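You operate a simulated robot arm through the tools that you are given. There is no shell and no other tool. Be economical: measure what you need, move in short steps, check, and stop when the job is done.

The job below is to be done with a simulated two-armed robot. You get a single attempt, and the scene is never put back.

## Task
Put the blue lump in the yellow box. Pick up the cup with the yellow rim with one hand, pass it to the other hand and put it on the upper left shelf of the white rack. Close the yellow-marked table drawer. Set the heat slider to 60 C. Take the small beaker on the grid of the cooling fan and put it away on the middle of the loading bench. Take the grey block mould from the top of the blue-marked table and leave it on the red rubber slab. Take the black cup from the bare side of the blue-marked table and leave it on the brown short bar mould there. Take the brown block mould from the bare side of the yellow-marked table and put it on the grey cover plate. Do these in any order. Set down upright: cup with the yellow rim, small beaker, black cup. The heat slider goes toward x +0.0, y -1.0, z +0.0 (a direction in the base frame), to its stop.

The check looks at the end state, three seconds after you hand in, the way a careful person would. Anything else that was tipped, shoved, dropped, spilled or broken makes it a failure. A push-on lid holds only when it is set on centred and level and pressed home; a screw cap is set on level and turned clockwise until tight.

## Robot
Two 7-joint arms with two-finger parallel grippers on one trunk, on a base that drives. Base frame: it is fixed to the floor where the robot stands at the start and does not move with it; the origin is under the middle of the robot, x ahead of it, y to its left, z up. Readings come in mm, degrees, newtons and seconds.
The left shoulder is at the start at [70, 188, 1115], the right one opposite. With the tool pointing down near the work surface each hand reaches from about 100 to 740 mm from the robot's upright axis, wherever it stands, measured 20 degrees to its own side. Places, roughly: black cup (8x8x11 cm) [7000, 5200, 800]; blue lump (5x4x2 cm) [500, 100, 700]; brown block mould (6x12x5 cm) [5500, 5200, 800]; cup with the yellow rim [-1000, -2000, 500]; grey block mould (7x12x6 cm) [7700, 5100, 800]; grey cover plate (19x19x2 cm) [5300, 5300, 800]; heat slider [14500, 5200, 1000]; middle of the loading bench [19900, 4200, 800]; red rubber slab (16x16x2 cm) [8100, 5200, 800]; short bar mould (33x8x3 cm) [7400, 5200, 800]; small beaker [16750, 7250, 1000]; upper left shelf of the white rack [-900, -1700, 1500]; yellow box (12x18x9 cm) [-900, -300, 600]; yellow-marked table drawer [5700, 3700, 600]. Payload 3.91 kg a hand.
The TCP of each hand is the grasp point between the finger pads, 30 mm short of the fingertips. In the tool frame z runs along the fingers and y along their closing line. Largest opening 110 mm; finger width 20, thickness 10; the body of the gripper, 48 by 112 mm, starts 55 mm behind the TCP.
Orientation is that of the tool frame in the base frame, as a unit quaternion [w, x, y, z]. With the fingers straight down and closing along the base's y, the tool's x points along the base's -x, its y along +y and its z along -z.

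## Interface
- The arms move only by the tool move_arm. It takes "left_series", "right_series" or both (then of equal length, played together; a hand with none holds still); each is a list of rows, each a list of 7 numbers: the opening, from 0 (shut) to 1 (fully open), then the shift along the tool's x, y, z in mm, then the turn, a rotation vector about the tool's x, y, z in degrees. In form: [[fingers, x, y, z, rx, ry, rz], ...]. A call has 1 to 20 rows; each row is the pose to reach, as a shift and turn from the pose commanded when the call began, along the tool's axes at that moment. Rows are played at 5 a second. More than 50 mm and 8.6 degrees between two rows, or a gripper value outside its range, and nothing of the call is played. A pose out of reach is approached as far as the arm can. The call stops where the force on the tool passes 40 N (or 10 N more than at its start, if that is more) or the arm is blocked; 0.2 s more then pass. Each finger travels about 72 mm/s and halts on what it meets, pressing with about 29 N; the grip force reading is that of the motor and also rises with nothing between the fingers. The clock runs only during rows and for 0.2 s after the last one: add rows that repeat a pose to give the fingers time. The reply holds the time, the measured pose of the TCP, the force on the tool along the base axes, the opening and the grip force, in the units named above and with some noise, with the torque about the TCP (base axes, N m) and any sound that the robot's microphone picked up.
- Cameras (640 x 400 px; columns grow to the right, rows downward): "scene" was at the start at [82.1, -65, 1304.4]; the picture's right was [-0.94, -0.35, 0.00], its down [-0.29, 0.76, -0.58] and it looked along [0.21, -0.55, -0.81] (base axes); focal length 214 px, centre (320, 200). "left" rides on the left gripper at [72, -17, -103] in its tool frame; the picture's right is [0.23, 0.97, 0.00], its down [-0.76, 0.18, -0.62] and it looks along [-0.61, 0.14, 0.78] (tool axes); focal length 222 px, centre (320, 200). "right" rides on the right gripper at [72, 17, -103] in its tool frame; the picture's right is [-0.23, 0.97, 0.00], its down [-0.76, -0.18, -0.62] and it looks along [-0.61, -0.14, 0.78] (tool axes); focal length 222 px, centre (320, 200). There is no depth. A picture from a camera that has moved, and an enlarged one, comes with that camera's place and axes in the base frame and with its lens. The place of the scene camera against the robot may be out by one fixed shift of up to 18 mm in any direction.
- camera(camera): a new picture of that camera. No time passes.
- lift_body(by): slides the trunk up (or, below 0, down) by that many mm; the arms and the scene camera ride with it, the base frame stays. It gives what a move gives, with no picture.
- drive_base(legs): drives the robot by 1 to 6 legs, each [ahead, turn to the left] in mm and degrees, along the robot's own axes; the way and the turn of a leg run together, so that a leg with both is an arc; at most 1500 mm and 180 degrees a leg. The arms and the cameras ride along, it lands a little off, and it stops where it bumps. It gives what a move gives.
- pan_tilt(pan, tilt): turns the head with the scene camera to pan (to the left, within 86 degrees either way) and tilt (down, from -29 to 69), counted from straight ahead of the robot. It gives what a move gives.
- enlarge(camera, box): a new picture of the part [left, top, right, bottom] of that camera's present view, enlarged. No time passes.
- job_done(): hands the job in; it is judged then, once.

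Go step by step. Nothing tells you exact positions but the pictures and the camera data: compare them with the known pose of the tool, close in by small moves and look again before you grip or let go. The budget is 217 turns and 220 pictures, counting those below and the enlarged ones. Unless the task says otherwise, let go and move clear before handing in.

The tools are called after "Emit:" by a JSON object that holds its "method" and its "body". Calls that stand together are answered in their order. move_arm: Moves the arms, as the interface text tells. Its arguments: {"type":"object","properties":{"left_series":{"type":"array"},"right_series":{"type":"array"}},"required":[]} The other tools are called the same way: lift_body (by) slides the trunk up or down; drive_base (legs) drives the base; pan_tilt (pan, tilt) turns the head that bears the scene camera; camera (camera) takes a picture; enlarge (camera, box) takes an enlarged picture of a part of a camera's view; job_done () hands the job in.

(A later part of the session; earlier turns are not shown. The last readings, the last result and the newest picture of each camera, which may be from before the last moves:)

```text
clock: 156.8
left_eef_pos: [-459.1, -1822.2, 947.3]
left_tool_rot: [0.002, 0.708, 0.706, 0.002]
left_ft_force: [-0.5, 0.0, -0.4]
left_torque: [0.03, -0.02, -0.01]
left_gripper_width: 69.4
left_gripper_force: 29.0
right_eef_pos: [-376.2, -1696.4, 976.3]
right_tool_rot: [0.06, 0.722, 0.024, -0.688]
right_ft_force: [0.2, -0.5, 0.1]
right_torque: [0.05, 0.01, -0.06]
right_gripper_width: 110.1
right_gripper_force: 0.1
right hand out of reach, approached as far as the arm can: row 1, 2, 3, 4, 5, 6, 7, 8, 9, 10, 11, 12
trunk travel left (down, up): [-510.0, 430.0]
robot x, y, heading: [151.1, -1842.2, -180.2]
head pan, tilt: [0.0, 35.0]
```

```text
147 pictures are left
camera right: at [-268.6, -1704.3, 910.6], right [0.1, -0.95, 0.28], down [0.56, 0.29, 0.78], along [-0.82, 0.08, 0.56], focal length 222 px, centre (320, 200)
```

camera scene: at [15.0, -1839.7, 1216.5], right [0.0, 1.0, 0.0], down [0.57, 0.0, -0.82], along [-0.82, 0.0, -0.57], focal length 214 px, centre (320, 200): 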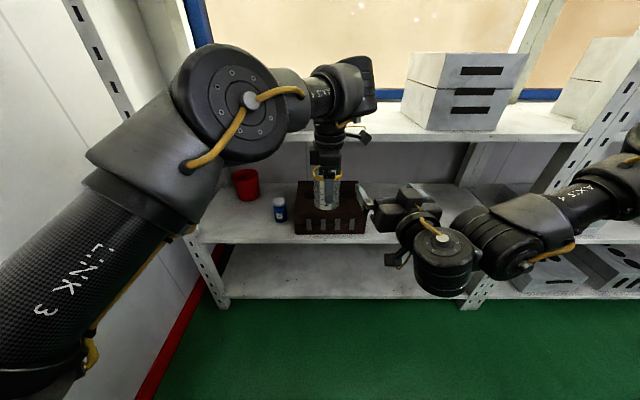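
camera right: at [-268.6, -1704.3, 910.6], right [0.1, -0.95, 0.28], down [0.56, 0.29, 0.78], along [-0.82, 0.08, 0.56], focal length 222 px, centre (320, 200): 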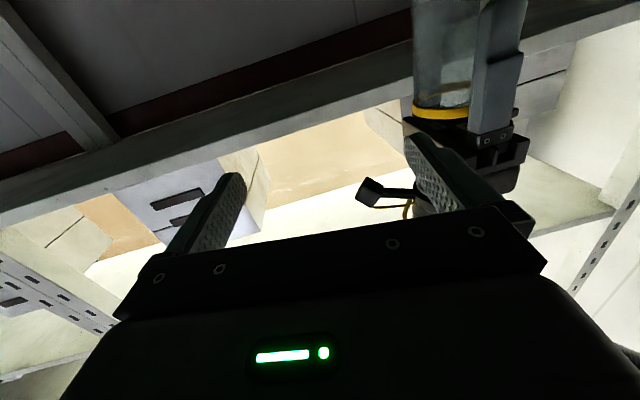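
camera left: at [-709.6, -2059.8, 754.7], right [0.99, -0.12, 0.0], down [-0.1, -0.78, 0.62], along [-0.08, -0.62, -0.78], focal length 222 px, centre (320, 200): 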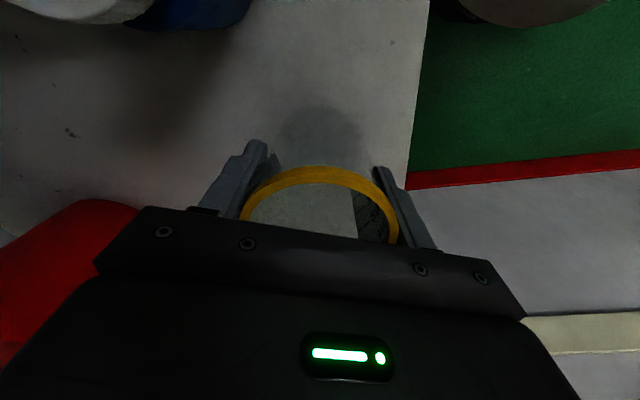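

The right hand is pitched level and near. I'll bring the cup toward it and align it directly behind the cup.

Emit:
{"method": "move_arm", "body": {"left_series": [[0.45, 0, 0, 0, 0, 0, 0], [0.45, 22, 0, 0, 0, 0, 0], [0.45, 44, 10, 0, 0, 0, 0], [0.45, 66, 18, 0, 0, 0, 0], [0.45, 80, 18, 0, 0, 0, 0], [0.45, 87, 18, 0, 0, 0, 0]], "right_series": [[1.0, 20, 0, -15, 2, 0, -1], [1.0, 40, 10, -15, 4, 0, -2], [1.0, 44, 20, -12, 7, 0, -3], [1.0, 44, 30, -12, 7, 0, -3], [1.0, 44, 42, -12, 7, 0, -3], [1.0, 44, 42, -12, 7, 0, -3]]}}

Emit:
{"method": "camera", "body": {"camera": "scene"}}

Emit:
{"method": "camera", "body": {"camera": "right"}}

```text
clock: 158.4
left_eef_pos: [-428.3, -1782.3, 905.4]
left_tool_rot: [0.029, 0.695, 0.717, 0.043]
left_ft_force: [-0.8, 0.2, 0.2]
left_torque: [-0.01, 0.0, 0.01]
left_gripper_width: 69.4
left_gripper_force: 28.7
left hand out of reach, approached as far as the arm can: row 3, 4, 5, 6
right_eef_pos: [-377.1, -1666.9, 965.1]
right_tool_rot: [-0.002, 0.723, 0.001, -0.691]
right_ft_force: [-0.5, -0.3, -0.5]
right_torque: [-0.04, 0.0, -0.05]
right_gripper_width: 110.1
right_gripper_force: 0.0
right hand out of reach, approached as far as the arm can: row 1, 2, 3, 4, 5, 6
trunk travel left (down, up): [-510.0, 430.0]
robot x, y, heading: [149.3, -1841.6, -180.0]
head pan, tilt: [0.0, 35.0]
stopped in row 6 (left hand): the arm was blocked; the commanded pose is now the measured one
```

```text
146 pictures are left
camera scene: at [16.5, -1839.2, 1216.7], right [0.0, 1.0, 0.0], down [0.57, 0.0, -0.82], along [-0.82, 0.0, -0.57], focal length 214 px, centre (320, 200)
```

scene: 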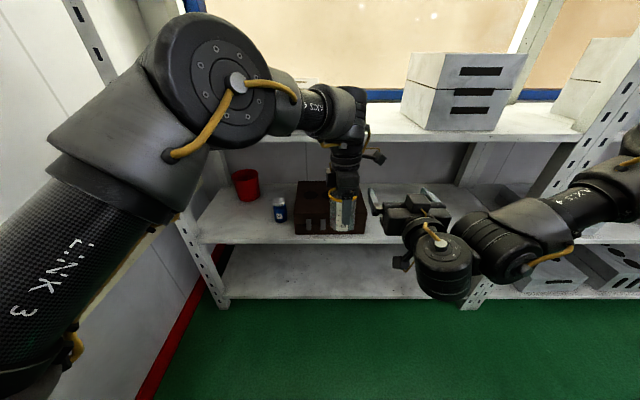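

```text
145 pictures are left
camera right: at [-272.1, -1683.3, 897.1], right [-0.01, -0.97, 0.22], down [0.59, 0.17, 0.79], along [-0.81, 0.14, 0.57], focal length 222 px, centre (320, 200)
```

right: 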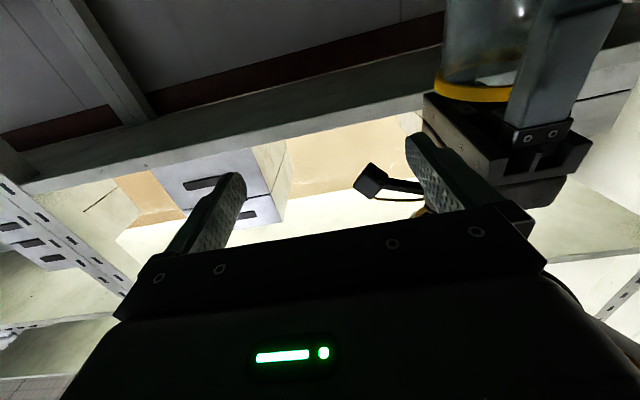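

The left hand hit its inward limit and tipped slightly. I'll restore it to the previous spot and instead yaw the right hand 30° inward to meet the cup, turning the left hand to match.

Emit:
{"method": "move_arm", "body": {"left_series": [[0.45, -13, -9, -15, 2, -0.3, 0], [0.45, -26, -18, -30, 4, -0.6, 0], [0.45, -38, -27.7, -45.6, 5.8, -1, 0], [0.45, -38, -27.7, -45.6, 5.8, -1, 0]], "right_series": [[1.0, 8, 15, 0, -7, 0, 0], [1.0, 16, 30, 0, -14, 0, 0], [1.0, 24, 45, 0, -21, 0, 0], [1.0, 28, 55, 0, -28, 0, 0]]}}

Emit:
{"method": "move_arm", "body": {"left_series": [[0.45, 0, 0, 0, 0, 0, -8], [0.45, 0, 0, 0, 0, 0, -16], [0.45, 0, 0, 0, 0, 0, -25], [0.45, 0, 0, 0, 0, 0, -25]]}}

Emit:
{"method": "camera", "body": {"camera": "scene"}}

```text
clock: 159.4
left_eef_pos: [-459.4, -1817.7, 946.9]
left_tool_rot: [0.001, 0.697, 0.717, -0.001]
left_ft_force: [0.4, 0.6, -0.3]
left_torque: [-0.02, -0.05, 0.02]
left_gripper_width: 69.2
left_gripper_force: 28.8
right_eef_pos: [-367.7, -1721.8, 934.7]
right_tool_rot: [0.13, 0.745, 0.139, -0.64]
right_ft_force: [0.2, -0.7, 0.0]
right_torque: [-0.01, 0.02, -0.02]
right_gripper_width: 109.6
right_gripper_force: 0.1
right hand out of reach, approached as far as the arm can: row 3, 4
trunk travel left (down, up): [-510.0, 430.0]
robot x, y, heading: [148.7, -1845.9, -179.9]
head pan, tilt: [0.0, 35.0]
```

```text
refused: row 3 steps farther than a row can; nothing moved
```

```text
144 pictures are left
camera scene: at [16.1, -1838.0, 1216.7], right [0.0, 1.0, 0.0], down [0.57, 0.0, -0.82], along [-0.82, 0.0, -0.57], focal length 214 px, centre (320, 200)
```

scene: 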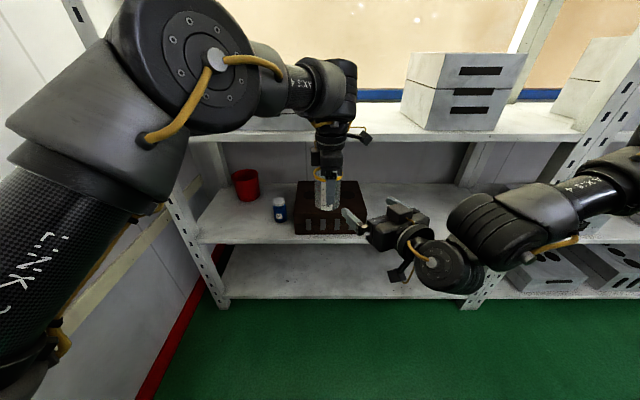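

Emit:
{"method": "move_arm", "body": {"left_series": [[0.45, 0, 0, 0, 0, 0, -7], [0.45, 0, 0, 0, 0, 0, -14], [0.45, 0, 0, 0, 0, 0, -20], [0.45, 0, 0, 0, 0, 0, -20]], "right_series": [[1.0, 0, 15, 0, 0, 0, 0], [1.0, 0, 30, 0, 0, 0, 0], [1.0, 0, 45, 0, 0, 0, 0], [1.0, 0, 55, 0, 0, 0, 0]]}}

Emit:
{"method": "camera", "body": {"camera": "right"}}

Emit:
{"method": "camera", "body": {"camera": "scene"}}

```text
clock: 160.4
left_eef_pos: [-456.7, -1819.6, 947.5]
left_tool_rot: [0.0, 0.562, 0.827, -0.002]
left_ft_force: [-0.6, 0.4, 0.1]
left_torque: [-0.02, 0.02, -0.02]
left_gripper_width: 69.4
left_gripper_force: 29.1
right_eef_pos: [-362.6, -1736.6, 941.1]
right_tool_rot: [0.131, 0.744, 0.14, -0.64]
right_ft_force: [-0.7, 0.3, -0.1]
right_torque: [-0.03, -0.03, -0.01]
right_gripper_width: 110.1
right_gripper_force: 0.0
right hand out of reach, approached as far as the arm can: row 2, 3, 4
trunk travel left (down, up): [-510.0, 430.0]
robot x, y, heading: [145.3, -1841.5, -179.8]
head pan, tilt: [0.0, 35.0]
```

```text
143 pictures are left
camera right: at [-250.4, -1711.7, 886.4], right [0.33, -0.91, 0.24], down [0.4, 0.37, 0.84], along [-0.86, -0.18, 0.48], focal length 222 px, centre (320, 200)
```

right: 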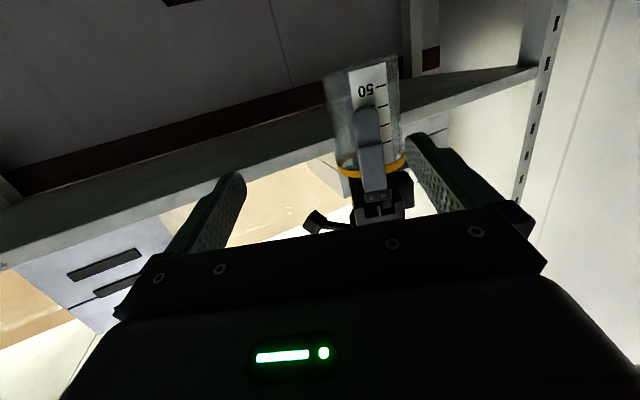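

```text
142 pictures are left
camera scene: at [16.4, -1838.6, 1216.7], right [0.0, 1.0, 0.0], down [0.57, 0.0, -0.82], along [-0.82, 0.0, -0.57], focal length 214 px, centre (320, 200)
```

scene: 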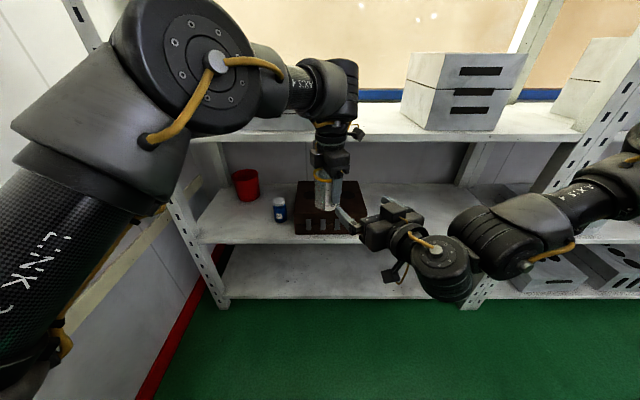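

The cup is nearly between the right fingers. I'll yaw the right hand a little more and advance toward it.

Emit:
{"method": "move_arm", "body": {"right_series": [[1.0, 0, 5, 10, -4, 0, 0], [1.0, -4, 10, 25, -9, 0, 0], [1.0, -6, 15, 45, -10, 0, 0], [1.0, -6, 15, 45, -10, 0, 0]]}}

Emit:
{"method": "camera", "body": {"camera": "right"}}

```text
clock: 161.4
left_eef_pos: [-457.1, -1819.3, 947.5]
left_tool_rot: [0.001, 0.562, 0.827, 0.0]
left_ft_force: [1.1, -1.3, -0.6]
left_torque: [0.0, -0.04, 0.01]
left_gripper_width: 69.2
left_gripper_force: 28.9
right_eef_pos: [-398.7, -1765.8, 943.3]
right_tool_rot: [0.195, 0.73, 0.195, -0.626]
right_ft_force: [-0.1, 1.0, -0.5]
right_torque: [0.01, -0.02, 0.03]
right_gripper_width: 109.8
right_gripper_force: 0.0
right hand out of reach, approached as far as the arm can: row 1, 2
trunk travel left (down, up): [-510.0, 430.0]
robot x, y, heading: [150.1, -1845.8, 180.5]
head pan, tilt: [0.0, 35.0]
```

```text
141 pictures are left
camera right: at [-292.3, -1722.4, 888.7], right [0.48, -0.84, 0.26], down [0.32, 0.45, 0.83], along [-0.82, -0.32, 0.48], focal length 222 px, centre (320, 200)
```

right: 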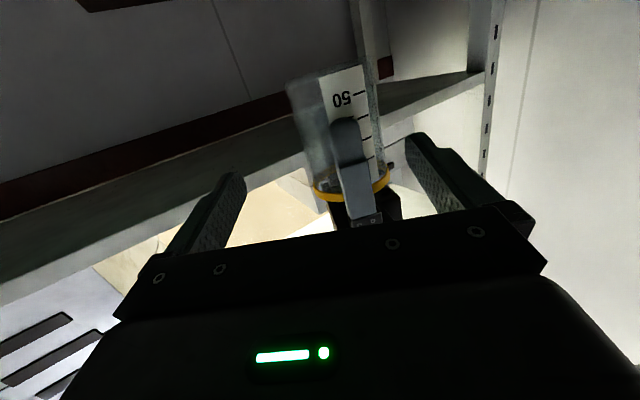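

Emit:
{"method": "move_arm", "body": {"right_series": [[1.0, 0, 8, 20, 0, 0, 0], [1.0, 0, 14.6, 42, 0, 0, 0], [1.0, 0, 14.6, 64, 0, 0, 0], [1.0, 0, 14.6, 64, 0, 0, 0]]}}

Emit:
{"method": "camera", "body": {"camera": "right"}}

Emit:
{"method": "camera", "body": {"camera": "left"}}

```text
clock: 162.4
left_eef_pos: [-459.3, -1818.7, 948.0]
left_tool_rot: [-0.003, 0.562, 0.827, -0.002]
left_ft_force: [-33.4, 5.3, 0.9]
left_torque: [-0.2, -0.53, -0.47]
left_gripper_width: 69.3
left_gripper_force: 29.4
right_eef_pos: [-433.9, -1775.7, 955.7]
right_tool_rot: [0.198, 0.731, 0.199, -0.622]
right_ft_force: [33.3, -5.5, -0.8]
right_torque: [0.13, 0.28, 2.02]
right_gripper_width: 110.0
right_gripper_force: 0.4
right hand out of reach, approached as far as the arm can: row 1, 2, 3, 4
trunk travel left (down, up): [-510.0, 430.0]
robot x, y, heading: [148.7, -1847.0, -180.2]
head pan, tilt: [0.0, 35.0]
```

```text
140 pictures are left
camera right: at [-328.6, -1730.8, 899.7], right [0.49, -0.83, 0.27], down [0.31, 0.45, 0.84], along [-0.81, -0.33, 0.48], focal length 222 px, centre (320, 200)
```

right: 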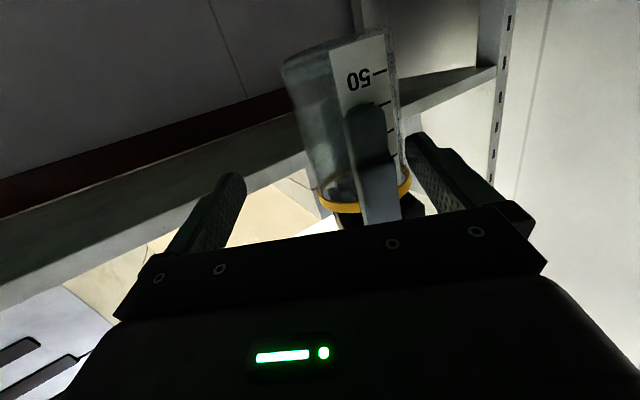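

```text
139 pictures are left
camera left: at [-501.4, -1757.6, 1053.1], right [0.82, 0.57, -0.01], down [0.45, -0.64, 0.62], along [0.35, -0.51, -0.78], focal length 222 px, centre (320, 200)
```

left: 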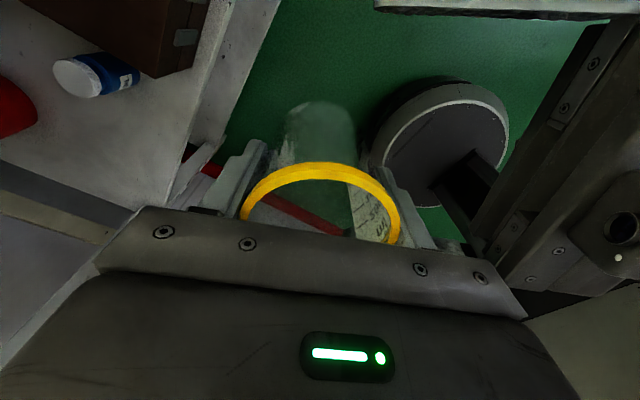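

The right far finger is pressing on the cup's edge because the arm is about 23 mm short sideways. I'll back it off and move the cup forward and right a little instead.

Emit:
{"method": "move_arm", "body": {"right_series": [[1.0, 0, 0, -15, 0, 0, 0], [1.0, 5, 0, -30, 0, 0, 0], [1.0, 15, 0, -30, 0, 0, 0]]}}

Emit:
{"method": "move_arm", "body": {"left_series": [[0.45, 8, -12, 0, 0, 0, 0], [0.45, 16, -20, 0, 0, 0, 0], [0.45, 29, -22, 0, 0, 0, 0], [0.45, 29, -22, 0, 0, 0, 0]]}}

Emit:
{"method": "camera", "body": {"camera": "right"}}

```text
clock: 163.2
left_eef_pos: [-457.5, -1818.4, 946.5]
left_tool_rot: [0.001, 0.561, 0.827, -0.001]
left_ft_force: [0.3, -0.2, -0.8]
left_torque: [0.02, -0.05, -0.04]
left_gripper_width: 67.5
left_gripper_force: 29.0
right_eef_pos: [-410.2, -1756.1, 946.4]
right_tool_rot: [0.194, 0.73, 0.193, -0.626]
right_ft_force: [-0.6, -0.2, -0.4]
right_torque: [0.03, -0.01, 0.01]
right_gripper_width: 109.9
right_gripper_force: 0.0
trunk travel left (down, up): [-510.0, 430.0]
robot x, y, heading: [151.1, -1840.8, -180.1]
head pan, tilt: [0.0, 35.0]
```

```text
clock: 164.2
left_eef_pos: [-475.0, -1817.5, 944.1]
left_tool_rot: [-0.004, 0.556, 0.831, 0.003]
left_ft_force: [-0.1, -0.2, -0.4]
left_torque: [-0.01, 0.01, -0.04]
left_gripper_width: 67.4
left_gripper_force: 29.0
left hand out of reach, approached as far as the arm can: row 2, 3, 4
right_eef_pos: [-408.9, -1758.0, 945.2]
right_tool_rot: [0.194, 0.729, 0.194, -0.627]
right_ft_force: [0.3, -0.2, 0.2]
right_torque: [-0.03, 0.01, 0.01]
right_gripper_width: 110.0
right_gripper_force: 0.0
trunk travel left (down, up): [-510.0, 430.0]
robot x, y, heading: [147.4, -1841.6, -180.1]
head pan, tilt: [0.0, 35.0]
```

```text
138 pictures are left
camera right: at [-303.0, -1713.8, 890.0], right [0.48, -0.84, 0.26], down [0.32, 0.45, 0.83], along [-0.82, -0.32, 0.48], focal length 222 px, centre (320, 200)
```

right: 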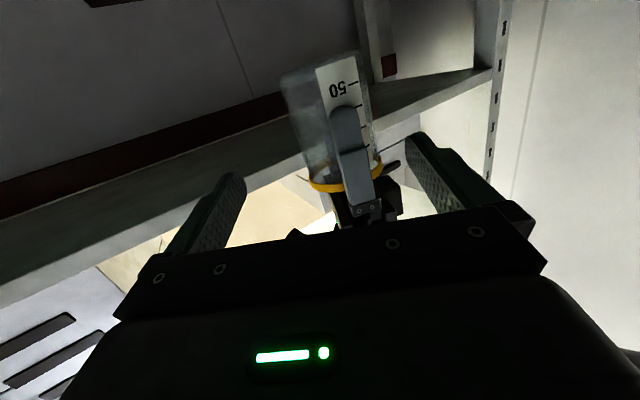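

Emit:
{"method": "move_arm", "body": {"left_series": [[0.45, 0, 0, 0, 0, 0, -5], [0.45, 0, 0, 0, 0, 0, -10], [0.45, 0, 0, 0, 0, 0, -10], [0.45, 0, 0, 0, 0, 0, -10]], "right_series": [[1.0, 0, 0, 0, -4, 0, 0], [1.0, 0, 0, 0, -8, 0, 0], [1.0, 0, 2, 12, -8, 0, 0], [1.0, 0, 4, 24, -8, 0, 0]]}}

Emit:
{"method": "camera", "body": {"camera": "right"}}

```text
clock: 165.2
left_eef_pos: [-474.3, -1816.8, 942.1]
left_tool_rot: [-0.002, 0.481, 0.877, 0.005]
left_ft_force: [0.4, -0.8, -0.3]
left_torque: [0.0, -0.04, 0.01]
left_gripper_width: 67.6
left_gripper_force: 29.2
right_eef_pos: [-426.1, -1773.0, 943.4]
right_tool_rot: [0.245, 0.716, 0.237, -0.61]
right_ft_force: [-0.3, -0.4, 0.0]
right_torque: [0.01, 0.0, -0.03]
right_gripper_width: 110.0
right_gripper_force: 0.1
trunk travel left (down, up): [-510.0, 430.0]
robot x, y, heading: [144.7, -1841.3, -179.8]
head pan, tilt: [0.0, 35.0]
```

```text
137 pictures are left
camera right: at [-327.6, -1716.9, 886.7], right [0.59, -0.76, 0.28], down [0.25, 0.5, 0.83], along [-0.77, -0.42, 0.49], focal length 222 px, centre (320, 200)
```

right: 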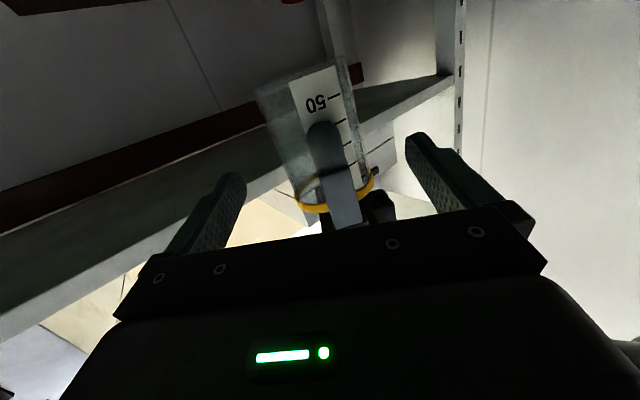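

Emit:
{"method": "move_arm", "body": {"right_series": [[1.0, 0, 3, 18, 0, 0, 0], [1.0, 0, 3, 36, 0, 0, 0], [1.0, 0, 3, 52, 0, 0, 0], [1.0, 0, 3, 52, 0, 0, 0]]}}

Emit:
{"method": "camera", "body": {"camera": "right"}}

```text
clock: 166.2
left_eef_pos: [-474.4, -1815.7, 944.3]
left_tool_rot: [-0.002, 0.481, 0.877, 0.004]
left_ft_force: [-0.5, 0.0, -0.2]
left_torque: [0.05, 0.02, 0.01]
left_gripper_width: 67.7
left_gripper_force: 29.3
right_eef_pos: [-455.1, -1783.3, 953.4]
right_tool_rot: [0.245, 0.714, 0.237, -0.611]
right_ft_force: [0.1, -0.2, -0.1]
right_torque: [0.02, -0.01, 0.01]
right_gripper_width: 110.1
right_gripper_force: 0.0
right hand out of reach, approached as far as the arm can: row 1, 2, 3, 4
trunk travel left (down, up): [-510.0, 430.0]
robot x, y, heading: [147.1, -1843.5, -180.1]
head pan, tilt: [0.0, 35.0]
```

```text
136 pictures are left
camera right: at [-355.6, -1726.2, 897.6], right [0.59, -0.76, 0.28], down [0.25, 0.5, 0.83], along [-0.77, -0.42, 0.49], focal length 222 px, centre (320, 200)
```

right: 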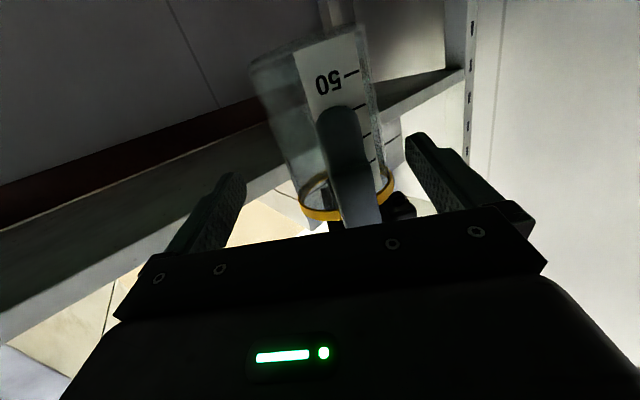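

Emit:
{"method": "move_arm", "body": {"left_series": [[0.45, 3, 7, 5, 0, 0, 0], [0.45, 6, 14, 5, 0, 0, 0], [0.45, 10.5, 20.9, 5, 0, 0, 0], [0.45, 10.5, 20.9, 5, 0, 0, 0]]}}

Emit:
{"method": "camera", "body": {"camera": "right"}}

```text
clock: 167.2
left_eef_pos: [-464.3, -1801.5, 930.6]
left_tool_rot: [0.004, 0.477, 0.879, 0.009]
left_ft_force: [0.0, 0.5, 0.1]
left_torque: [-0.02, 0.05, 0.0]
left_gripper_width: 67.5
left_gripper_force: 29.2
right_eef_pos: [-455.1, -1782.1, 952.8]
right_tool_rot: [0.245, 0.714, 0.238, -0.611]
right_ft_force: [0.3, 0.5, -0.4]
right_torque: [-0.03, 0.0, -0.01]
right_gripper_width: 109.9
right_gripper_force: 0.0
trunk travel left (down, up): [-510.0, 430.0]
robot x, y, heading: [145.6, -1847.0, -180.0]
head pan, tilt: [0.0, 35.0]
```

```text
135 pictures are left
camera right: at [-355.6, -1726.3, 897.4], right [0.59, -0.76, 0.28], down [0.25, 0.5, 0.83], along [-0.77, -0.42, 0.49], focal length 222 px, centre (320, 200)
```

right: 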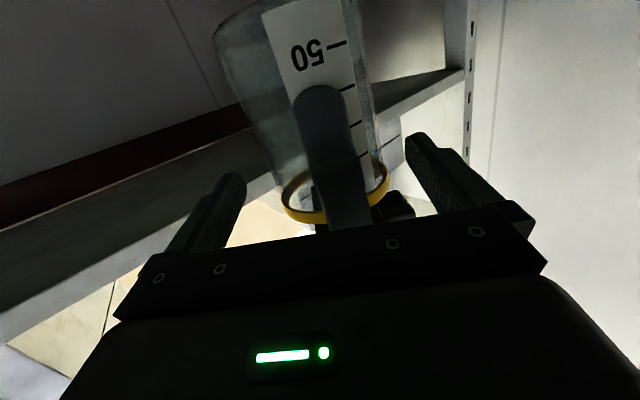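

The right pads now reach past the cup's axis. I'll nudge the cup to centre it, then close the right hand.

Emit:
{"method": "move_arm", "body": {"left_series": [[0.45, 4, 0, -5, 0, 0, 0], [0.45, 8.9, -1, -10, 0, 0, 0], [0.45, 8.9, -1, -10, 0, 0, 0], [0.45, 8.9, -1, -10, 0, 0, 0], [0.45, 8.9, -1, -10, 0, 0, 0], [0.45, 8.9, -1, -10, 0, 0, 0], [0.45, 8.9, -1, -10, 0, 0, 0]], "right_series": [[1.0, 0, 0, 0, 0, 0, 0], [1.0, 0, 0, 0, 0, 0, 0], [0.8, 0, 0, 0, 0, 0, 0], [0.65, 0, 0, 0, 0, 0, 0], [0.5, 0, 0, 0, 0, 0, 0], [0.45, 0, 0, 0, 0, 0, 0], [0.45, 0, 0, 0, 0, 0, 0]]}}

Emit:
{"method": "camera", "body": {"camera": "right"}}

Emit:
{"method": "camera", "body": {"camera": "left"}}

```text
clock: 168.8
left_eef_pos: [-463.6, -1802.5, 940.1]
left_tool_rot: [0.002, 0.476, 0.879, 0.01]
left_ft_force: [-27.0, 8.0, -13.5]
left_torque: [-0.33, -0.99, -0.1]
left_gripper_width: 67.9
left_gripper_force: 29.2
left hand out of reach, approached as far as the arm can: row 1, 2, 3, 4, 5, 6, 7
right_eef_pos: [-454.3, -1783.5, 955.2]
right_tool_rot: [0.246, 0.714, 0.239, -0.611]
right_ft_force: [26.8, -8.1, 12.0]
right_torque: [-0.04, 0.74, 0.64]
right_gripper_width: 69.4
right_gripper_force: 28.6
trunk travel left (down, up): [-510.0, 430.0]
robot x, y, heading: [149.0, -1840.6, -179.8]
head pan, tilt: [0.0, 35.0]
```

```text
134 pictures are left
camera right: at [-355.2, -1726.7, 898.2], right [0.59, -0.75, 0.28], down [0.25, 0.51, 0.83], along [-0.77, -0.42, 0.49], focal length 222 px, centre (320, 200)
```

right: 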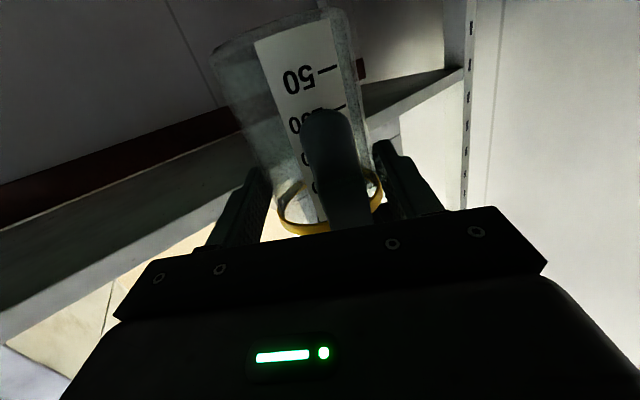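

```text
133 pictures are left
camera left: at [-518.7, -1751.8, 1045.2], right [0.69, 0.72, 0.02], down [0.56, -0.55, 0.62], along [0.46, -0.42, -0.78], focal length 222 px, centre (320, 200)
```

left: 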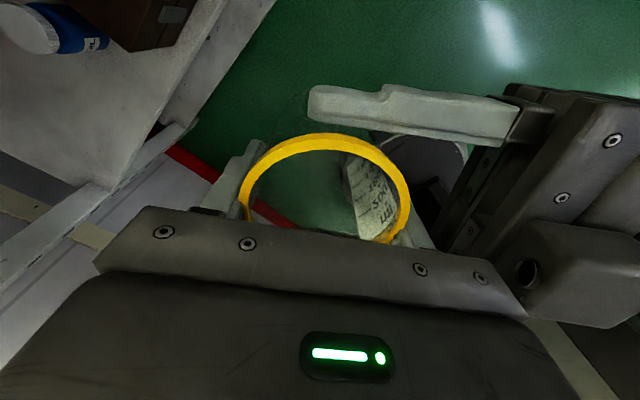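

Emit:
{"method": "move_arm", "body": {"left_series": [[0.45, 2.5, -2, 1.5, 0, 0, 0], [0.45, 4.9, -4, 3, 0, 0, 0], [0.45, 4.9, -4, 3, 0, 0, 0]]}}

Emit:
{"method": "camera", "body": {"camera": "scene"}}

```text
clock: 169.6
left_eef_pos: [-464.7, -1800.9, 941.5]
left_tool_rot: [-0.001, 0.477, 0.879, 0.01]
left_ft_force: [-13.7, 4.7, -18.0]
left_torque: [-0.43, -0.68, 0.22]
left_gripper_width: 67.6
left_gripper_force: 29.2
left hand out of reach, approached as far as the arm can: row 2, 3
right_eef_pos: [-456.7, -1782.0, 955.0]
right_tool_rot: [0.245, 0.713, 0.237, -0.612]
right_ft_force: [13.8, -5.3, 17.5]
right_torque: [0.0, 0.66, 0.1]
right_gripper_width: 69.2
right_gripper_force: 29.5
trunk travel left (down, up): [-510.0, 430.0]
robot x, y, heading: [149.1, -1839.5, -179.9]
head pan, tilt: [0.0, 35.0]
```

```text
132 pictures are left
camera scene: at [16.4, -1838.7, 1216.7], right [0.0, 1.0, 0.0], down [0.57, 0.0, -0.82], along [-0.82, 0.0, -0.57], focal length 214 px, centre (320, 200)
```

scene: 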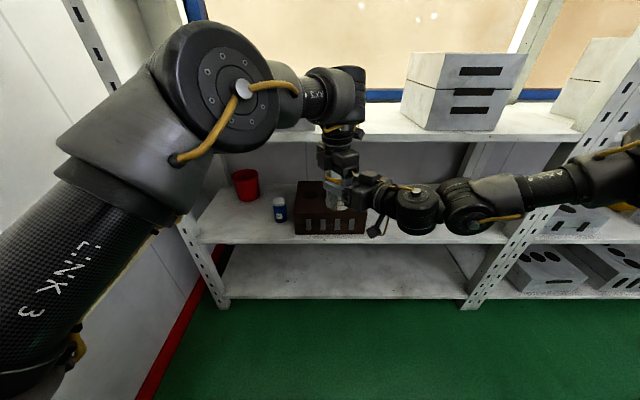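

The right hand has the cup. I'll open the left hand slowly and lift it off.

Emit:
{"method": "move_arm", "body": {"left_series": [[0.62, 0, 0, 0, 0, 0, 0], [0.7, 0, 0, 0, 0, 0, 0], [0.8, 0, 0, 0, 0, 0, 0], [0.85, 0, 0, 0, 0, 0, 0]]}}

Emit:
{"method": "camera", "body": {"camera": "left"}}

Emit:
{"method": "camera", "body": {"camera": "right"}}

```text
clock: 170.6
left_eef_pos: [-465.0, -1801.2, 942.1]
left_tool_rot: [-0.002, 0.477, 0.879, 0.009]
left_ft_force: [0.4, -0.7, 0.6]
left_torque: [0.0, 0.03, 0.01]
left_gripper_width: 93.5
left_gripper_force: 0.1
right_eef_pos: [-454.5, -1782.7, 954.3]
right_tool_rot: [0.246, 0.714, 0.239, -0.61]
right_ft_force: [-0.1, 0.2, -0.9]
right_torque: [0.01, -0.02, 0.01]
right_gripper_width: 68.3
right_gripper_force: 29.0
trunk travel left (down, up): [-510.0, 430.0]
robot x, y, heading: [144.1, -1841.9, -180.0]
head pan, tilt: [0.0, 35.0]
```

```text
131 pictures are left
camera left: at [-519.5, -1752.0, 1048.3], right [0.69, 0.72, 0.02], down [0.56, -0.55, 0.61], along [0.45, -0.42, -0.79], focal length 222 px, centre (320, 200)
```

left: 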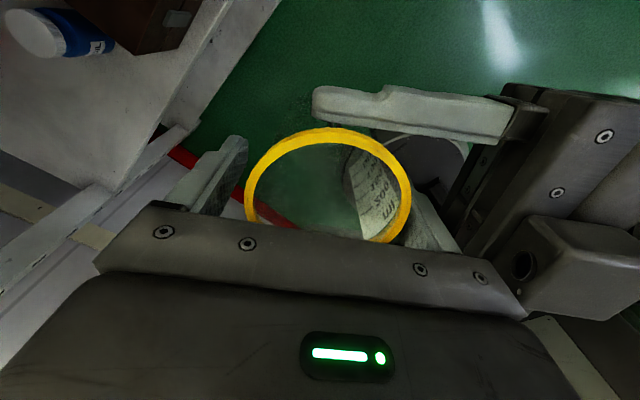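

```text
130 pictures are left
camera right: at [-355.5, -1726.3, 897.4], right [0.59, -0.76, 0.28], down [0.25, 0.5, 0.83], along [-0.77, -0.42, 0.49], focal length 222 px, centre (320, 200)
```

right: 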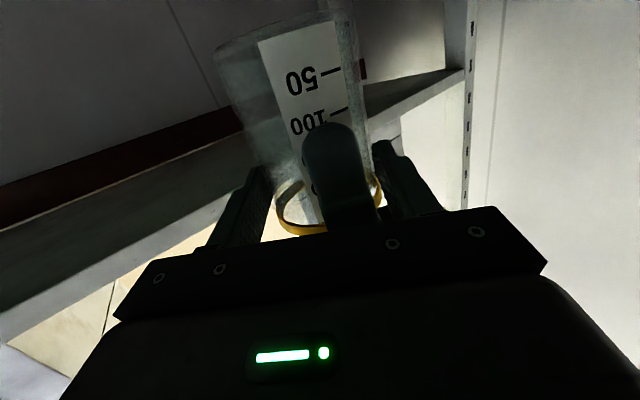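

Emit:
{"method": "move_arm", "body": {"left_series": [[1.0, 0, 3, 0, 0, 0, 0], [1.0, 0, 3, -10, 0, 0, 0], [1.0, 0, 3, -40, 0, 0, 0], [1.0, 0, 3, -80, 0, 0, 0], [1.0, -20, 3, -115, 0, 0, 0], [1.0, -50, 0, -130, 0, 0, 0]]}}

Emit:
{"method": "camera", "body": {"camera": "left"}}

Emit:
{"method": "camera", "body": {"camera": "scene"}}

```text
clock: 171.6
left_eef_pos: [-452.2, -1812.3, 956.1]
left_tool_rot: [0.033, 0.471, 0.881, 0.031]
left_ft_force: [-3.7, 5.8, -2.1]
left_torque: [-0.08, -0.06, 0.43]
left_gripper_width: 109.9
left_gripper_force: 0.0
left hand out of reach, approached as far as the arm can: row 3, 4
right_eef_pos: [-448.4, -1790.8, 957.3]
right_tool_rot: [0.255, 0.711, 0.243, -0.609]
right_ft_force: [3.8, -5.9, 0.8]
right_torque: [0.06, 0.05, -0.29]
right_gripper_width: 68.6
right_gripper_force: 29.1
trunk travel left (down, up): [-510.0, 430.0]
robot x, y, heading: [146.3, -1842.1, -180.2]
head pan, tilt: [0.0, 35.0]
stopped in row 4 (right hand): the force on the tool passed its limit at 49 N (the readings are from after the stop); the commanded pose is now the measured one
```

```text
129 pictures are left
camera left: at [-515.0, -1763.5, 1056.3], right [0.68, 0.73, 0.08], down [0.51, -0.55, 0.66], along [0.52, -0.41, -0.75], focal length 222 px, centre (320, 200)
```

left: 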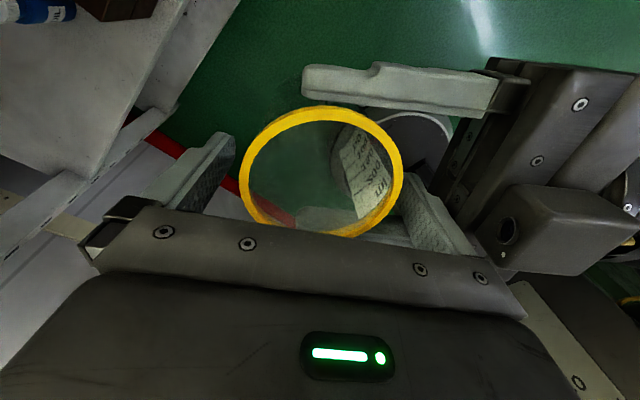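

```text
128 pictures are left
camera scene: at [16.4, -1839.1, 1216.7], right [0.0, 1.0, 0.0], down [0.57, 0.0, -0.82], along [-0.82, 0.0, -0.57], focal length 214 px, centre (320, 200)
```

scene: 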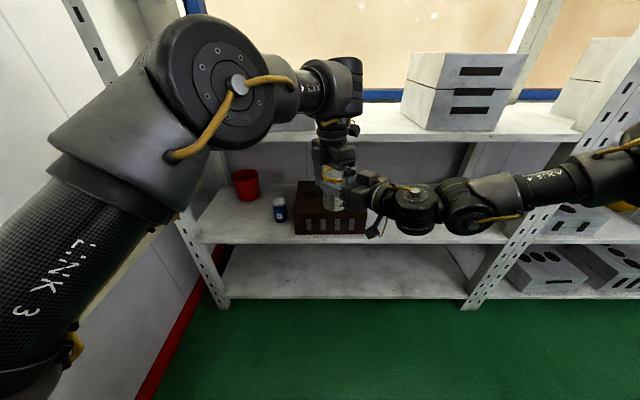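

The left hand can't rise further at this stretch and nudged the right. I'll hold the left and lower the right hand with the cup out from under it.

Emit:
{"method": "move_arm", "body": {"left_series": [[1.0, 5, -3, -3, 0, 0, 0], [1.0, 9, -4, -3, 0, 0, 0], [1.0, 9, -4, -3, 0, 0, 0], [1.0, 9, -4, -3, 0, 0, 0]], "right_series": [[0.45, 0, 0, 0, 0, 0, 0], [0.45, 8, 0, 0, 0, 0, 0], [0.45, 18, 0, 0, 0, 0, 0], [0.45, 28, 0, 0, 0, 0, 0]]}}

Emit:
{"method": "camera", "body": {"camera": "left"}}

```text
clock: 172.4
left_eef_pos: [-452.5, -1811.2, 955.3]
left_tool_rot: [0.033, 0.47, 0.881, 0.033]
left_ft_force: [-0.6, 4.0, 1.8]
left_torque: [-0.01, -0.08, 0.31]
left_gripper_width: 109.9
left_gripper_force: 0.0
left hand out of reach, approached as far as the arm can: row 1, 2, 3, 4
right_eef_pos: [-442.1, -1785.6, 948.1]
right_tool_rot: [0.259, 0.708, 0.246, -0.609]
right_ft_force: [1.6, -4.8, -1.3]
right_torque: [0.03, 0.04, -0.26]
right_gripper_width: 68.5
right_gripper_force: 29.3
right hand out of reach, approached as far as the arm can: row 2, 3, 4
trunk travel left (down, up): [-510.0, 430.0]
robot x, y, heading: [147.8, -1842.8, -180.1]
head pan, tilt: [0.0, 35.0]
stopped in row 4 (left hand): the force on the tool passed its limit at 61 N (the readings are from after the stop); the commanded pose is now the measured one
```

```text
127 pictures are left
camera left: at [-515.2, -1762.7, 1055.9], right [0.68, 0.73, 0.08], down [0.51, -0.55, 0.66], along [0.52, -0.4, -0.75], focal length 222 px, centre (320, 200)
```

left: 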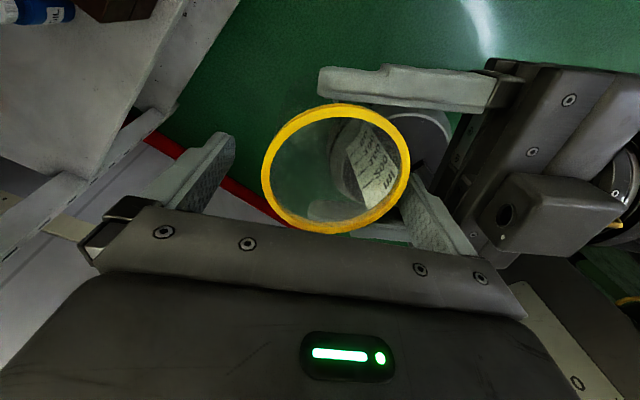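

Emit:
{"method": "move_arm", "body": {"left_series": [[0.95, 0, 5, 0, 0, 0, 0], [0.95, 0, 9, 0, 0, 0, 0], [0.95, 0, 9, 0, 0, 0, 0]]}}

Emit:
{"method": "move_arm", "body": {"right_series": [[0.45, 10, 0, 0, 0, 2.5, 0], [0.45, 21.5, 0, 0, 0, 5, 0], [0.45, 32, 0, -2, 0, 7.5, 0], [0.45, 43, 0, -3, 0, 10, 0]]}}

Emit:
{"method": "camera", "body": {"camera": "left"}}

```text
clock: 173.2
left_eef_pos: [-442.9, -1804.9, 956.4]
left_tool_rot: [0.033, 0.471, 0.881, 0.032]
left_ft_force: [-4.9, 4.3, -1.7]
left_torque: [-0.13, 0.08, 0.35]
left_gripper_width: 103.3
left_gripper_force: 0.1
right_eef_pos: [-442.1, -1784.9, 947.7]
right_tool_rot: [0.259, 0.708, 0.246, -0.609]
right_ft_force: [5.7, -3.4, 1.6]
right_torque: [0.08, -0.04, -0.27]
right_gripper_width: 68.4
right_gripper_force: 28.2
trunk travel left (down, up): [-510.0, 430.0]
robot x, y, heading: [148.3, -1843.6, -180.2]
head pan, tilt: [0.0, 35.0]
```

```text
clock: 174.2
left_eef_pos: [-442.4, -1805.9, 954.6]
left_tool_rot: [0.033, 0.472, 0.881, 0.032]
left_ft_force: [-1.1, -1.1, -1.6]
left_torque: [-0.02, 0.03, -0.01]
left_gripper_width: 103.8
left_gripper_force: 0.1
right_eef_pos: [-433.6, -1780.6, 906.3]
right_tool_rot: [0.236, 0.759, 0.267, -0.544]
right_ft_force: [1.4, 1.5, 0.3]
right_torque: [-0.06, 0.01, 0.08]
right_gripper_width: 68.1
right_gripper_force: 28.8
trunk travel left (down, up): [-510.0, 430.0]
robot x, y, heading: [150.7, -1842.1, -180.0]
head pan, tilt: [0.0, 35.0]
```

```text
126 pictures are left
camera left: at [-506.8, -1756.4, 1056.8], right [0.68, 0.73, 0.08], down [0.51, -0.55, 0.66], along [0.52, -0.41, -0.75], focal length 222 px, centre (320, 200)
```

left: 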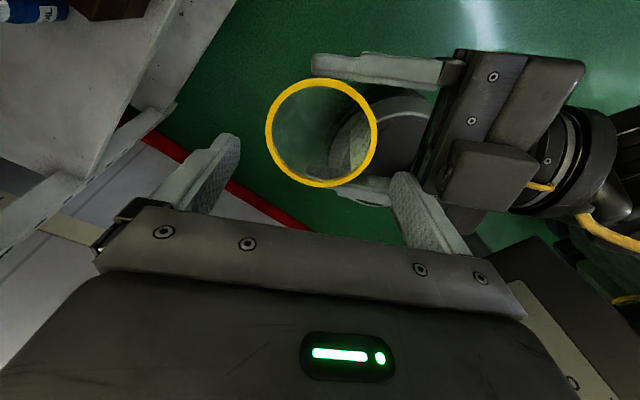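

That works. I'll continue pitching the right hand down to clear the left fingers.

Emit:
{"method": "move_arm", "body": {"right_series": [[0.45, 12, 0, -1, 0, 2.5, 0], [0.45, 24, 0, -2, 0, 5, 0], [0.45, 38, 0, -3, 0, 5, 0], [0.45, 55, 0, -3, 0, 5, 0]]}}

Emit:
{"method": "camera", "body": {"camera": "left"}}

```text
clock: 175.2
left_eef_pos: [-443.0, -1806.2, 956.2]
left_tool_rot: [0.033, 0.471, 0.881, 0.031]
left_ft_force: [-1.1, 0.0, 0.6]
left_torque: [0.02, -0.01, -0.02]
left_gripper_width: 104.4
left_gripper_force: 0.1
right_eef_pos: [-415.1, -1761.9, 861.9]
right_tool_rot: [0.225, 0.782, 0.277, -0.511]
right_ft_force: [0.3, 0.0, -0.8]
right_torque: [-0.01, 0.02, 0.0]
right_gripper_width: 68.2
right_gripper_force: 29.2
right hand out of reach, approached as far as the arm can: row 3, 4
trunk travel left (down, up): [-510.0, 430.0]
robot x, y, heading: [148.6, -1843.9, -180.0]
head pan, tilt: [0.0, 35.0]
```

```text
125 pictures are left
camera left: at [-506.8, -1756.2, 1056.6], right [0.68, 0.73, 0.08], down [0.51, -0.55, 0.66], along [0.52, -0.41, -0.75], focal length 222 px, centre (320, 200)
```

left: 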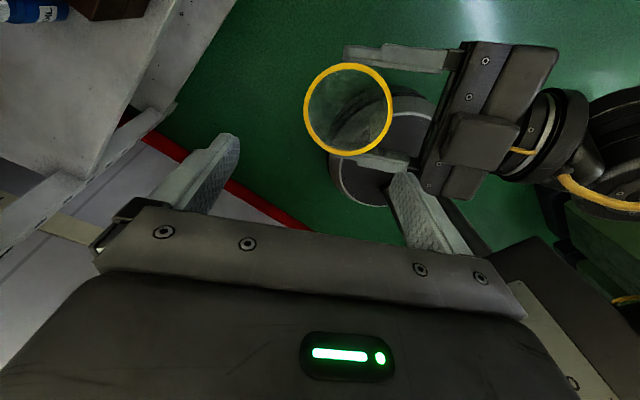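

The hands are separated. I'll move the left arm away to the side and level the right hand again.

Emit:
{"method": "move_arm", "body": {"left_series": [[0.9, -40, -8, -5, 0, 0, 0], [0.8, -80, -16, -5, 0, 0, 0], [0.7, -120, -24, -5, 0, 0, 0], [0.6, -160, -32, -5, 0, 0, 0], [0.5, -207, -38, -5, 0, 0, 0]]}}

Emit:
{"method": "move_arm", "body": {"right_series": [[0.45, -15, 0, 2, 0, -4, 0], [0.45, -35, 0, 4, 0, -8, 0], [0.45, -55, 0, 6, 0, -12, 0], [0.45, -75, 0, 6, 0, -15, 0], [0.45, -75, 0, 6, 0, -15, 0]]}}

Emit:
{"method": "lift_body", "body": {"by": 425}}

Emit:
{"method": "pan_tilt", "body": {"pan": 0, "tilt": 20}}

Emit:
{"method": "camera", "body": {"camera": "scene"}}

Emit:
{"method": "camera", "body": {"camera": "right"}}

```text
clock: 176.4
left_eef_pos: [-359.9, -2001.5, 963.3]
left_tool_rot: [0.032, 0.472, 0.88, 0.033]
left_ft_force: [-0.3, 0.4, -0.1]
left_torque: [0.04, 0.0, -0.03]
left_gripper_width: 54.7
left_gripper_force: 0.2
right_eef_pos: [-413.3, -1763.6, 862.7]
right_tool_rot: [0.223, 0.782, 0.278, -0.511]
right_ft_force: [-0.4, 0.3, 0.3]
right_torque: [0.03, -0.01, -0.01]
right_gripper_width: 67.9
right_gripper_force: 29.4
trunk travel left (down, up): [-510.0, 430.0]
robot x, y, heading: [148.2, -1840.8, -179.9]
head pan, tilt: [0.0, 35.0]
```

```text
clock: 177.6
left_eef_pos: [-361.2, -1999.2, 962.7]
left_tool_rot: [0.033, 0.472, 0.88, 0.032]
left_ft_force: [0.6, 0.0, -0.7]
left_torque: [-0.03, 0.02, 0.0]
left_gripper_width: 55.0
left_gripper_force: 0.0
right_eef_pos: [-441.4, -1773.3, 936.1]
right_tool_rot: [0.258, 0.708, 0.245, -0.61]
right_ft_force: [-0.3, -0.3, -0.2]
right_torque: [0.0, -0.01, -0.02]
right_gripper_width: 67.8
right_gripper_force: 29.2
right hand out of reach, approached as far as the arm can: row 1, 2, 3, 4, 5
trunk travel left (down, up): [-510.0, 430.0]
robot x, y, heading: [148.1, -1842.5, -180.1]
head pan, tilt: [0.0, 35.0]
```

```text
refused: 425 is not a number from -400 to 400
```

```text
clock: 178.4
left_eef_pos: [-361.5, -1999.3, 964.9]
left_tool_rot: [0.033, 0.472, 0.881, 0.032]
left_ft_force: [-0.7, 0.3, 0.4]
left_torque: [0.02, -0.01, 0.03]
left_gripper_width: 55.2
left_gripper_force: 0.0
right_eef_pos: [-440.6, -1773.1, 935.7]
right_tool_rot: [0.259, 0.708, 0.246, -0.609]
right_ft_force: [-0.8, -0.4, -0.2]
right_torque: [0.02, 0.02, 0.0]
right_gripper_width: 67.8
right_gripper_force: 28.6
trunk travel left (down, up): [-510.0, 430.0]
robot x, y, heading: [149.2, -1840.6, -180.2]
head pan, tilt: [0.0, 20.0]
```

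```text
124 pictures are left
camera scene: at [11.4, -1838.8, 1240.5], right [0.0, 1.0, 0.0], down [0.34, 0.0, -0.94], along [-0.94, 0.0, -0.34], focal length 214 px, centre (320, 200)
```

scene: 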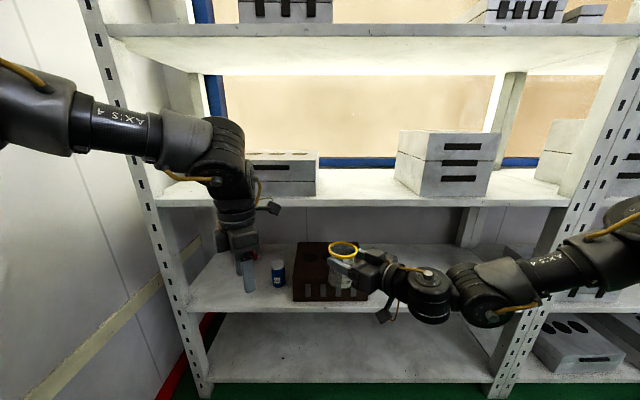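

```text
123 pictures are left
camera right: at [-344.2, -1714.8, 877.8], right [0.61, -0.73, 0.29], down [0.24, 0.52, 0.82], along [-0.75, -0.43, 0.49], focal length 222 px, centre (320, 200)
```

right: 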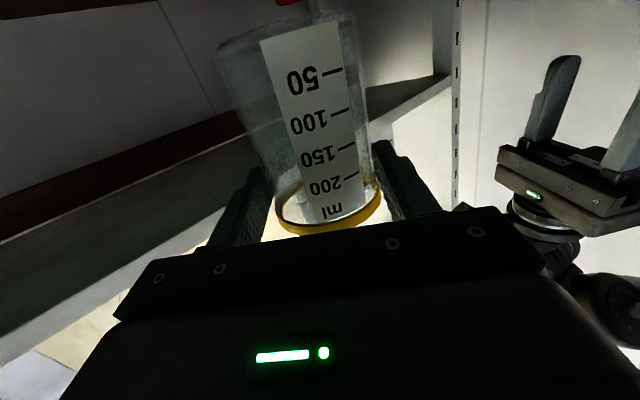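

Emit:
{"method": "lift_body", "body": {"by": 400}}

Emit:
{"method": "pan_tilt", "body": {"pan": 0, "tilt": 25}}

Emit:
{"method": "camera", "body": {"camera": "scene"}}

Emit:
{"method": "camera", "body": {"camera": "right"}}

```text
clock: 182.2
left_eef_pos: [-361.8, -1998.5, 1363.6]
left_tool_rot: [0.034, 0.472, 0.881, 0.032]
left_ft_force: [0.2, -0.7, -1.0]
left_torque: [0.02, 0.0, -0.02]
left_gripper_width: 54.7
left_gripper_force: 0.0
right_eef_pos: [-441.5, -1773.0, 1334.2]
right_tool_rot: [0.259, 0.708, 0.246, -0.609]
right_ft_force: [-0.3, -0.1, 0.4]
right_torque: [-0.03, 0.03, -0.01]
right_gripper_width: 67.5
right_gripper_force: 28.5
trunk travel left (down, up): [-910.0, 30.0]
robot x, y, heading: [148.3, -1841.3, -180.2]
head pan, tilt: [0.0, 20.0]
```

```text
clock: 182.9
left_eef_pos: [-361.0, -1999.0, 1362.3]
left_tool_rot: [0.033, 0.471, 0.881, 0.031]
left_ft_force: [-0.1, -0.1, 0.4]
left_torque: [-0.05, -0.02, 0.03]
left_gripper_width: 55.1
left_gripper_force: 0.1
right_eef_pos: [-439.9, -1773.6, 1334.9]
right_tool_rot: [0.259, 0.708, 0.246, -0.609]
right_ft_force: [0.5, -0.3, 0.6]
right_torque: [0.0, 0.01, 0.01]
right_gripper_width: 67.5
right_gripper_force: 28.7
trunk travel left (down, up): [-910.0, 30.0]
robot x, y, heading: [152.0, -1838.3, -179.9]
head pan, tilt: [0.0, 25.0]
```

```text
122 pictures are left
camera scene: at [12.2, -1838.8, 1632.5], right [0.0, 1.0, 0.0], down [0.42, 0.0, -0.91], along [-0.91, 0.0, -0.42], focal length 214 px, centre (320, 200)
```

scene: 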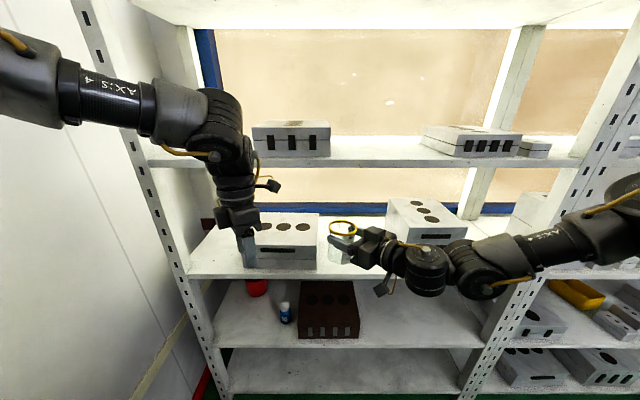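

```text
121 pictures are left
camera right: at [-344.4, -1714.8, 1277.8], right [0.61, -0.73, 0.29], down [0.24, 0.52, 0.82], along [-0.75, -0.43, 0.49], focal length 222 px, centre (320, 200)
```

right: 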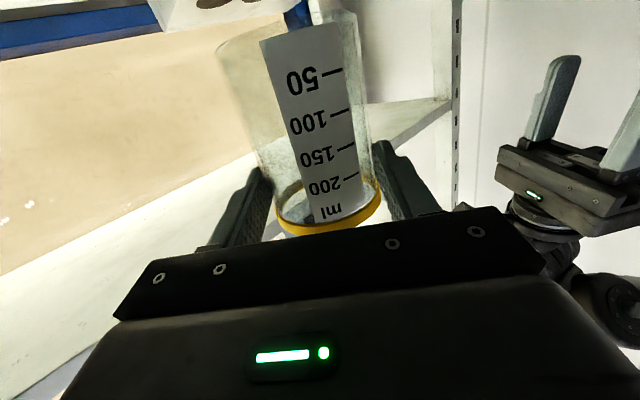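

I need the cup about 200 mm higher than this arm pose allows, so I'll turn the right hand to point straight at the rack, move it out to the right and raise it.

Emit:
{"method": "lift_body", "body": {"by": 30}}

Emit:
{"method": "move_arm", "body": {"right_series": [[0.45, -5, -20, -13, 6, 0, 0], [0.45, -10, -40, -27, 12, 0, 0], [0.45, -20, -65, -42, 18, 0, 0], [0.45, -35, -90, -58, 24, 0, 0], [0.45, -55, -110, -72, 30, 0, 0], [0.45, -75, -130, -85, 36, 0, 0], [0.45, -99, -146, -96, 40, 0, 0], [0.45, -99, -146, -96, 40, 0, 0]]}}

Emit:
{"method": "camera", "body": {"camera": "scene"}}

```text
clock: 183.6
left_eef_pos: [-360.5, -1999.6, 1392.9]
left_tool_rot: [0.033, 0.472, 0.88, 0.032]
left_ft_force: [0.5, 0.3, -0.1]
left_torque: [0.02, 0.03, 0.0]
left_gripper_width: 55.1
left_gripper_force: 0.0
right_eef_pos: [-440.8, -1773.9, 1364.5]
right_tool_rot: [0.259, 0.708, 0.245, -0.609]
right_ft_force: [0.1, -0.6, -0.3]
right_torque: [0.0, 0.02, -0.03]
right_gripper_width: 67.7
right_gripper_force: 29.1
trunk travel left (down, up): [-940.0, 0.0]
robot x, y, heading: [149.9, -1844.0, -180.1]
head pan, tilt: [0.0, 25.0]
```

```text
clock: 185.4
left_eef_pos: [-360.0, -1997.6, 1393.9]
left_tool_rot: [0.033, 0.471, 0.881, 0.032]
left_ft_force: [-1.6, 0.8, -0.5]
left_torque: [-0.01, 0.0, -0.02]
left_gripper_width: 54.9
left_gripper_force: 0.0
right_eef_pos: [-480.3, -1603.7, 1465.2]
right_tool_rot: [0.0, 0.754, 0.021, -0.656]
right_ft_force: [0.8, -0.4, -0.3]
right_torque: [0.04, 0.0, -0.01]
right_gripper_width: 67.4
right_gripper_force: 28.7
trunk travel left (down, up): [-940.0, 0.0]
robot x, y, heading: [146.6, -1843.0, -179.8]
head pan, tilt: [0.0, 25.0]
```

```text
120 pictures are left
camera scene: at [13.0, -1838.8, 1662.5], right [0.0, 1.0, 0.0], down [0.42, 0.0, -0.91], along [-0.91, 0.0, -0.42], focal length 214 px, centre (320, 200)
```

scene: 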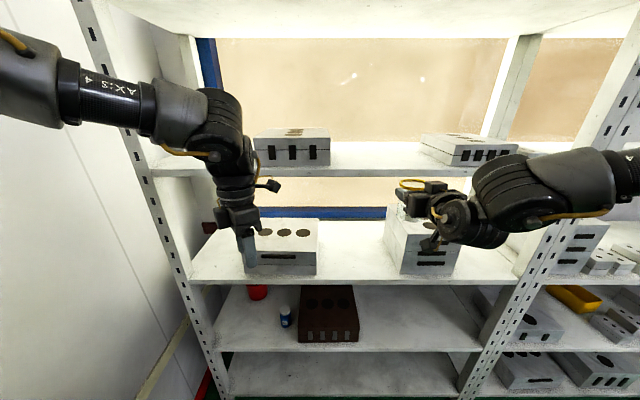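

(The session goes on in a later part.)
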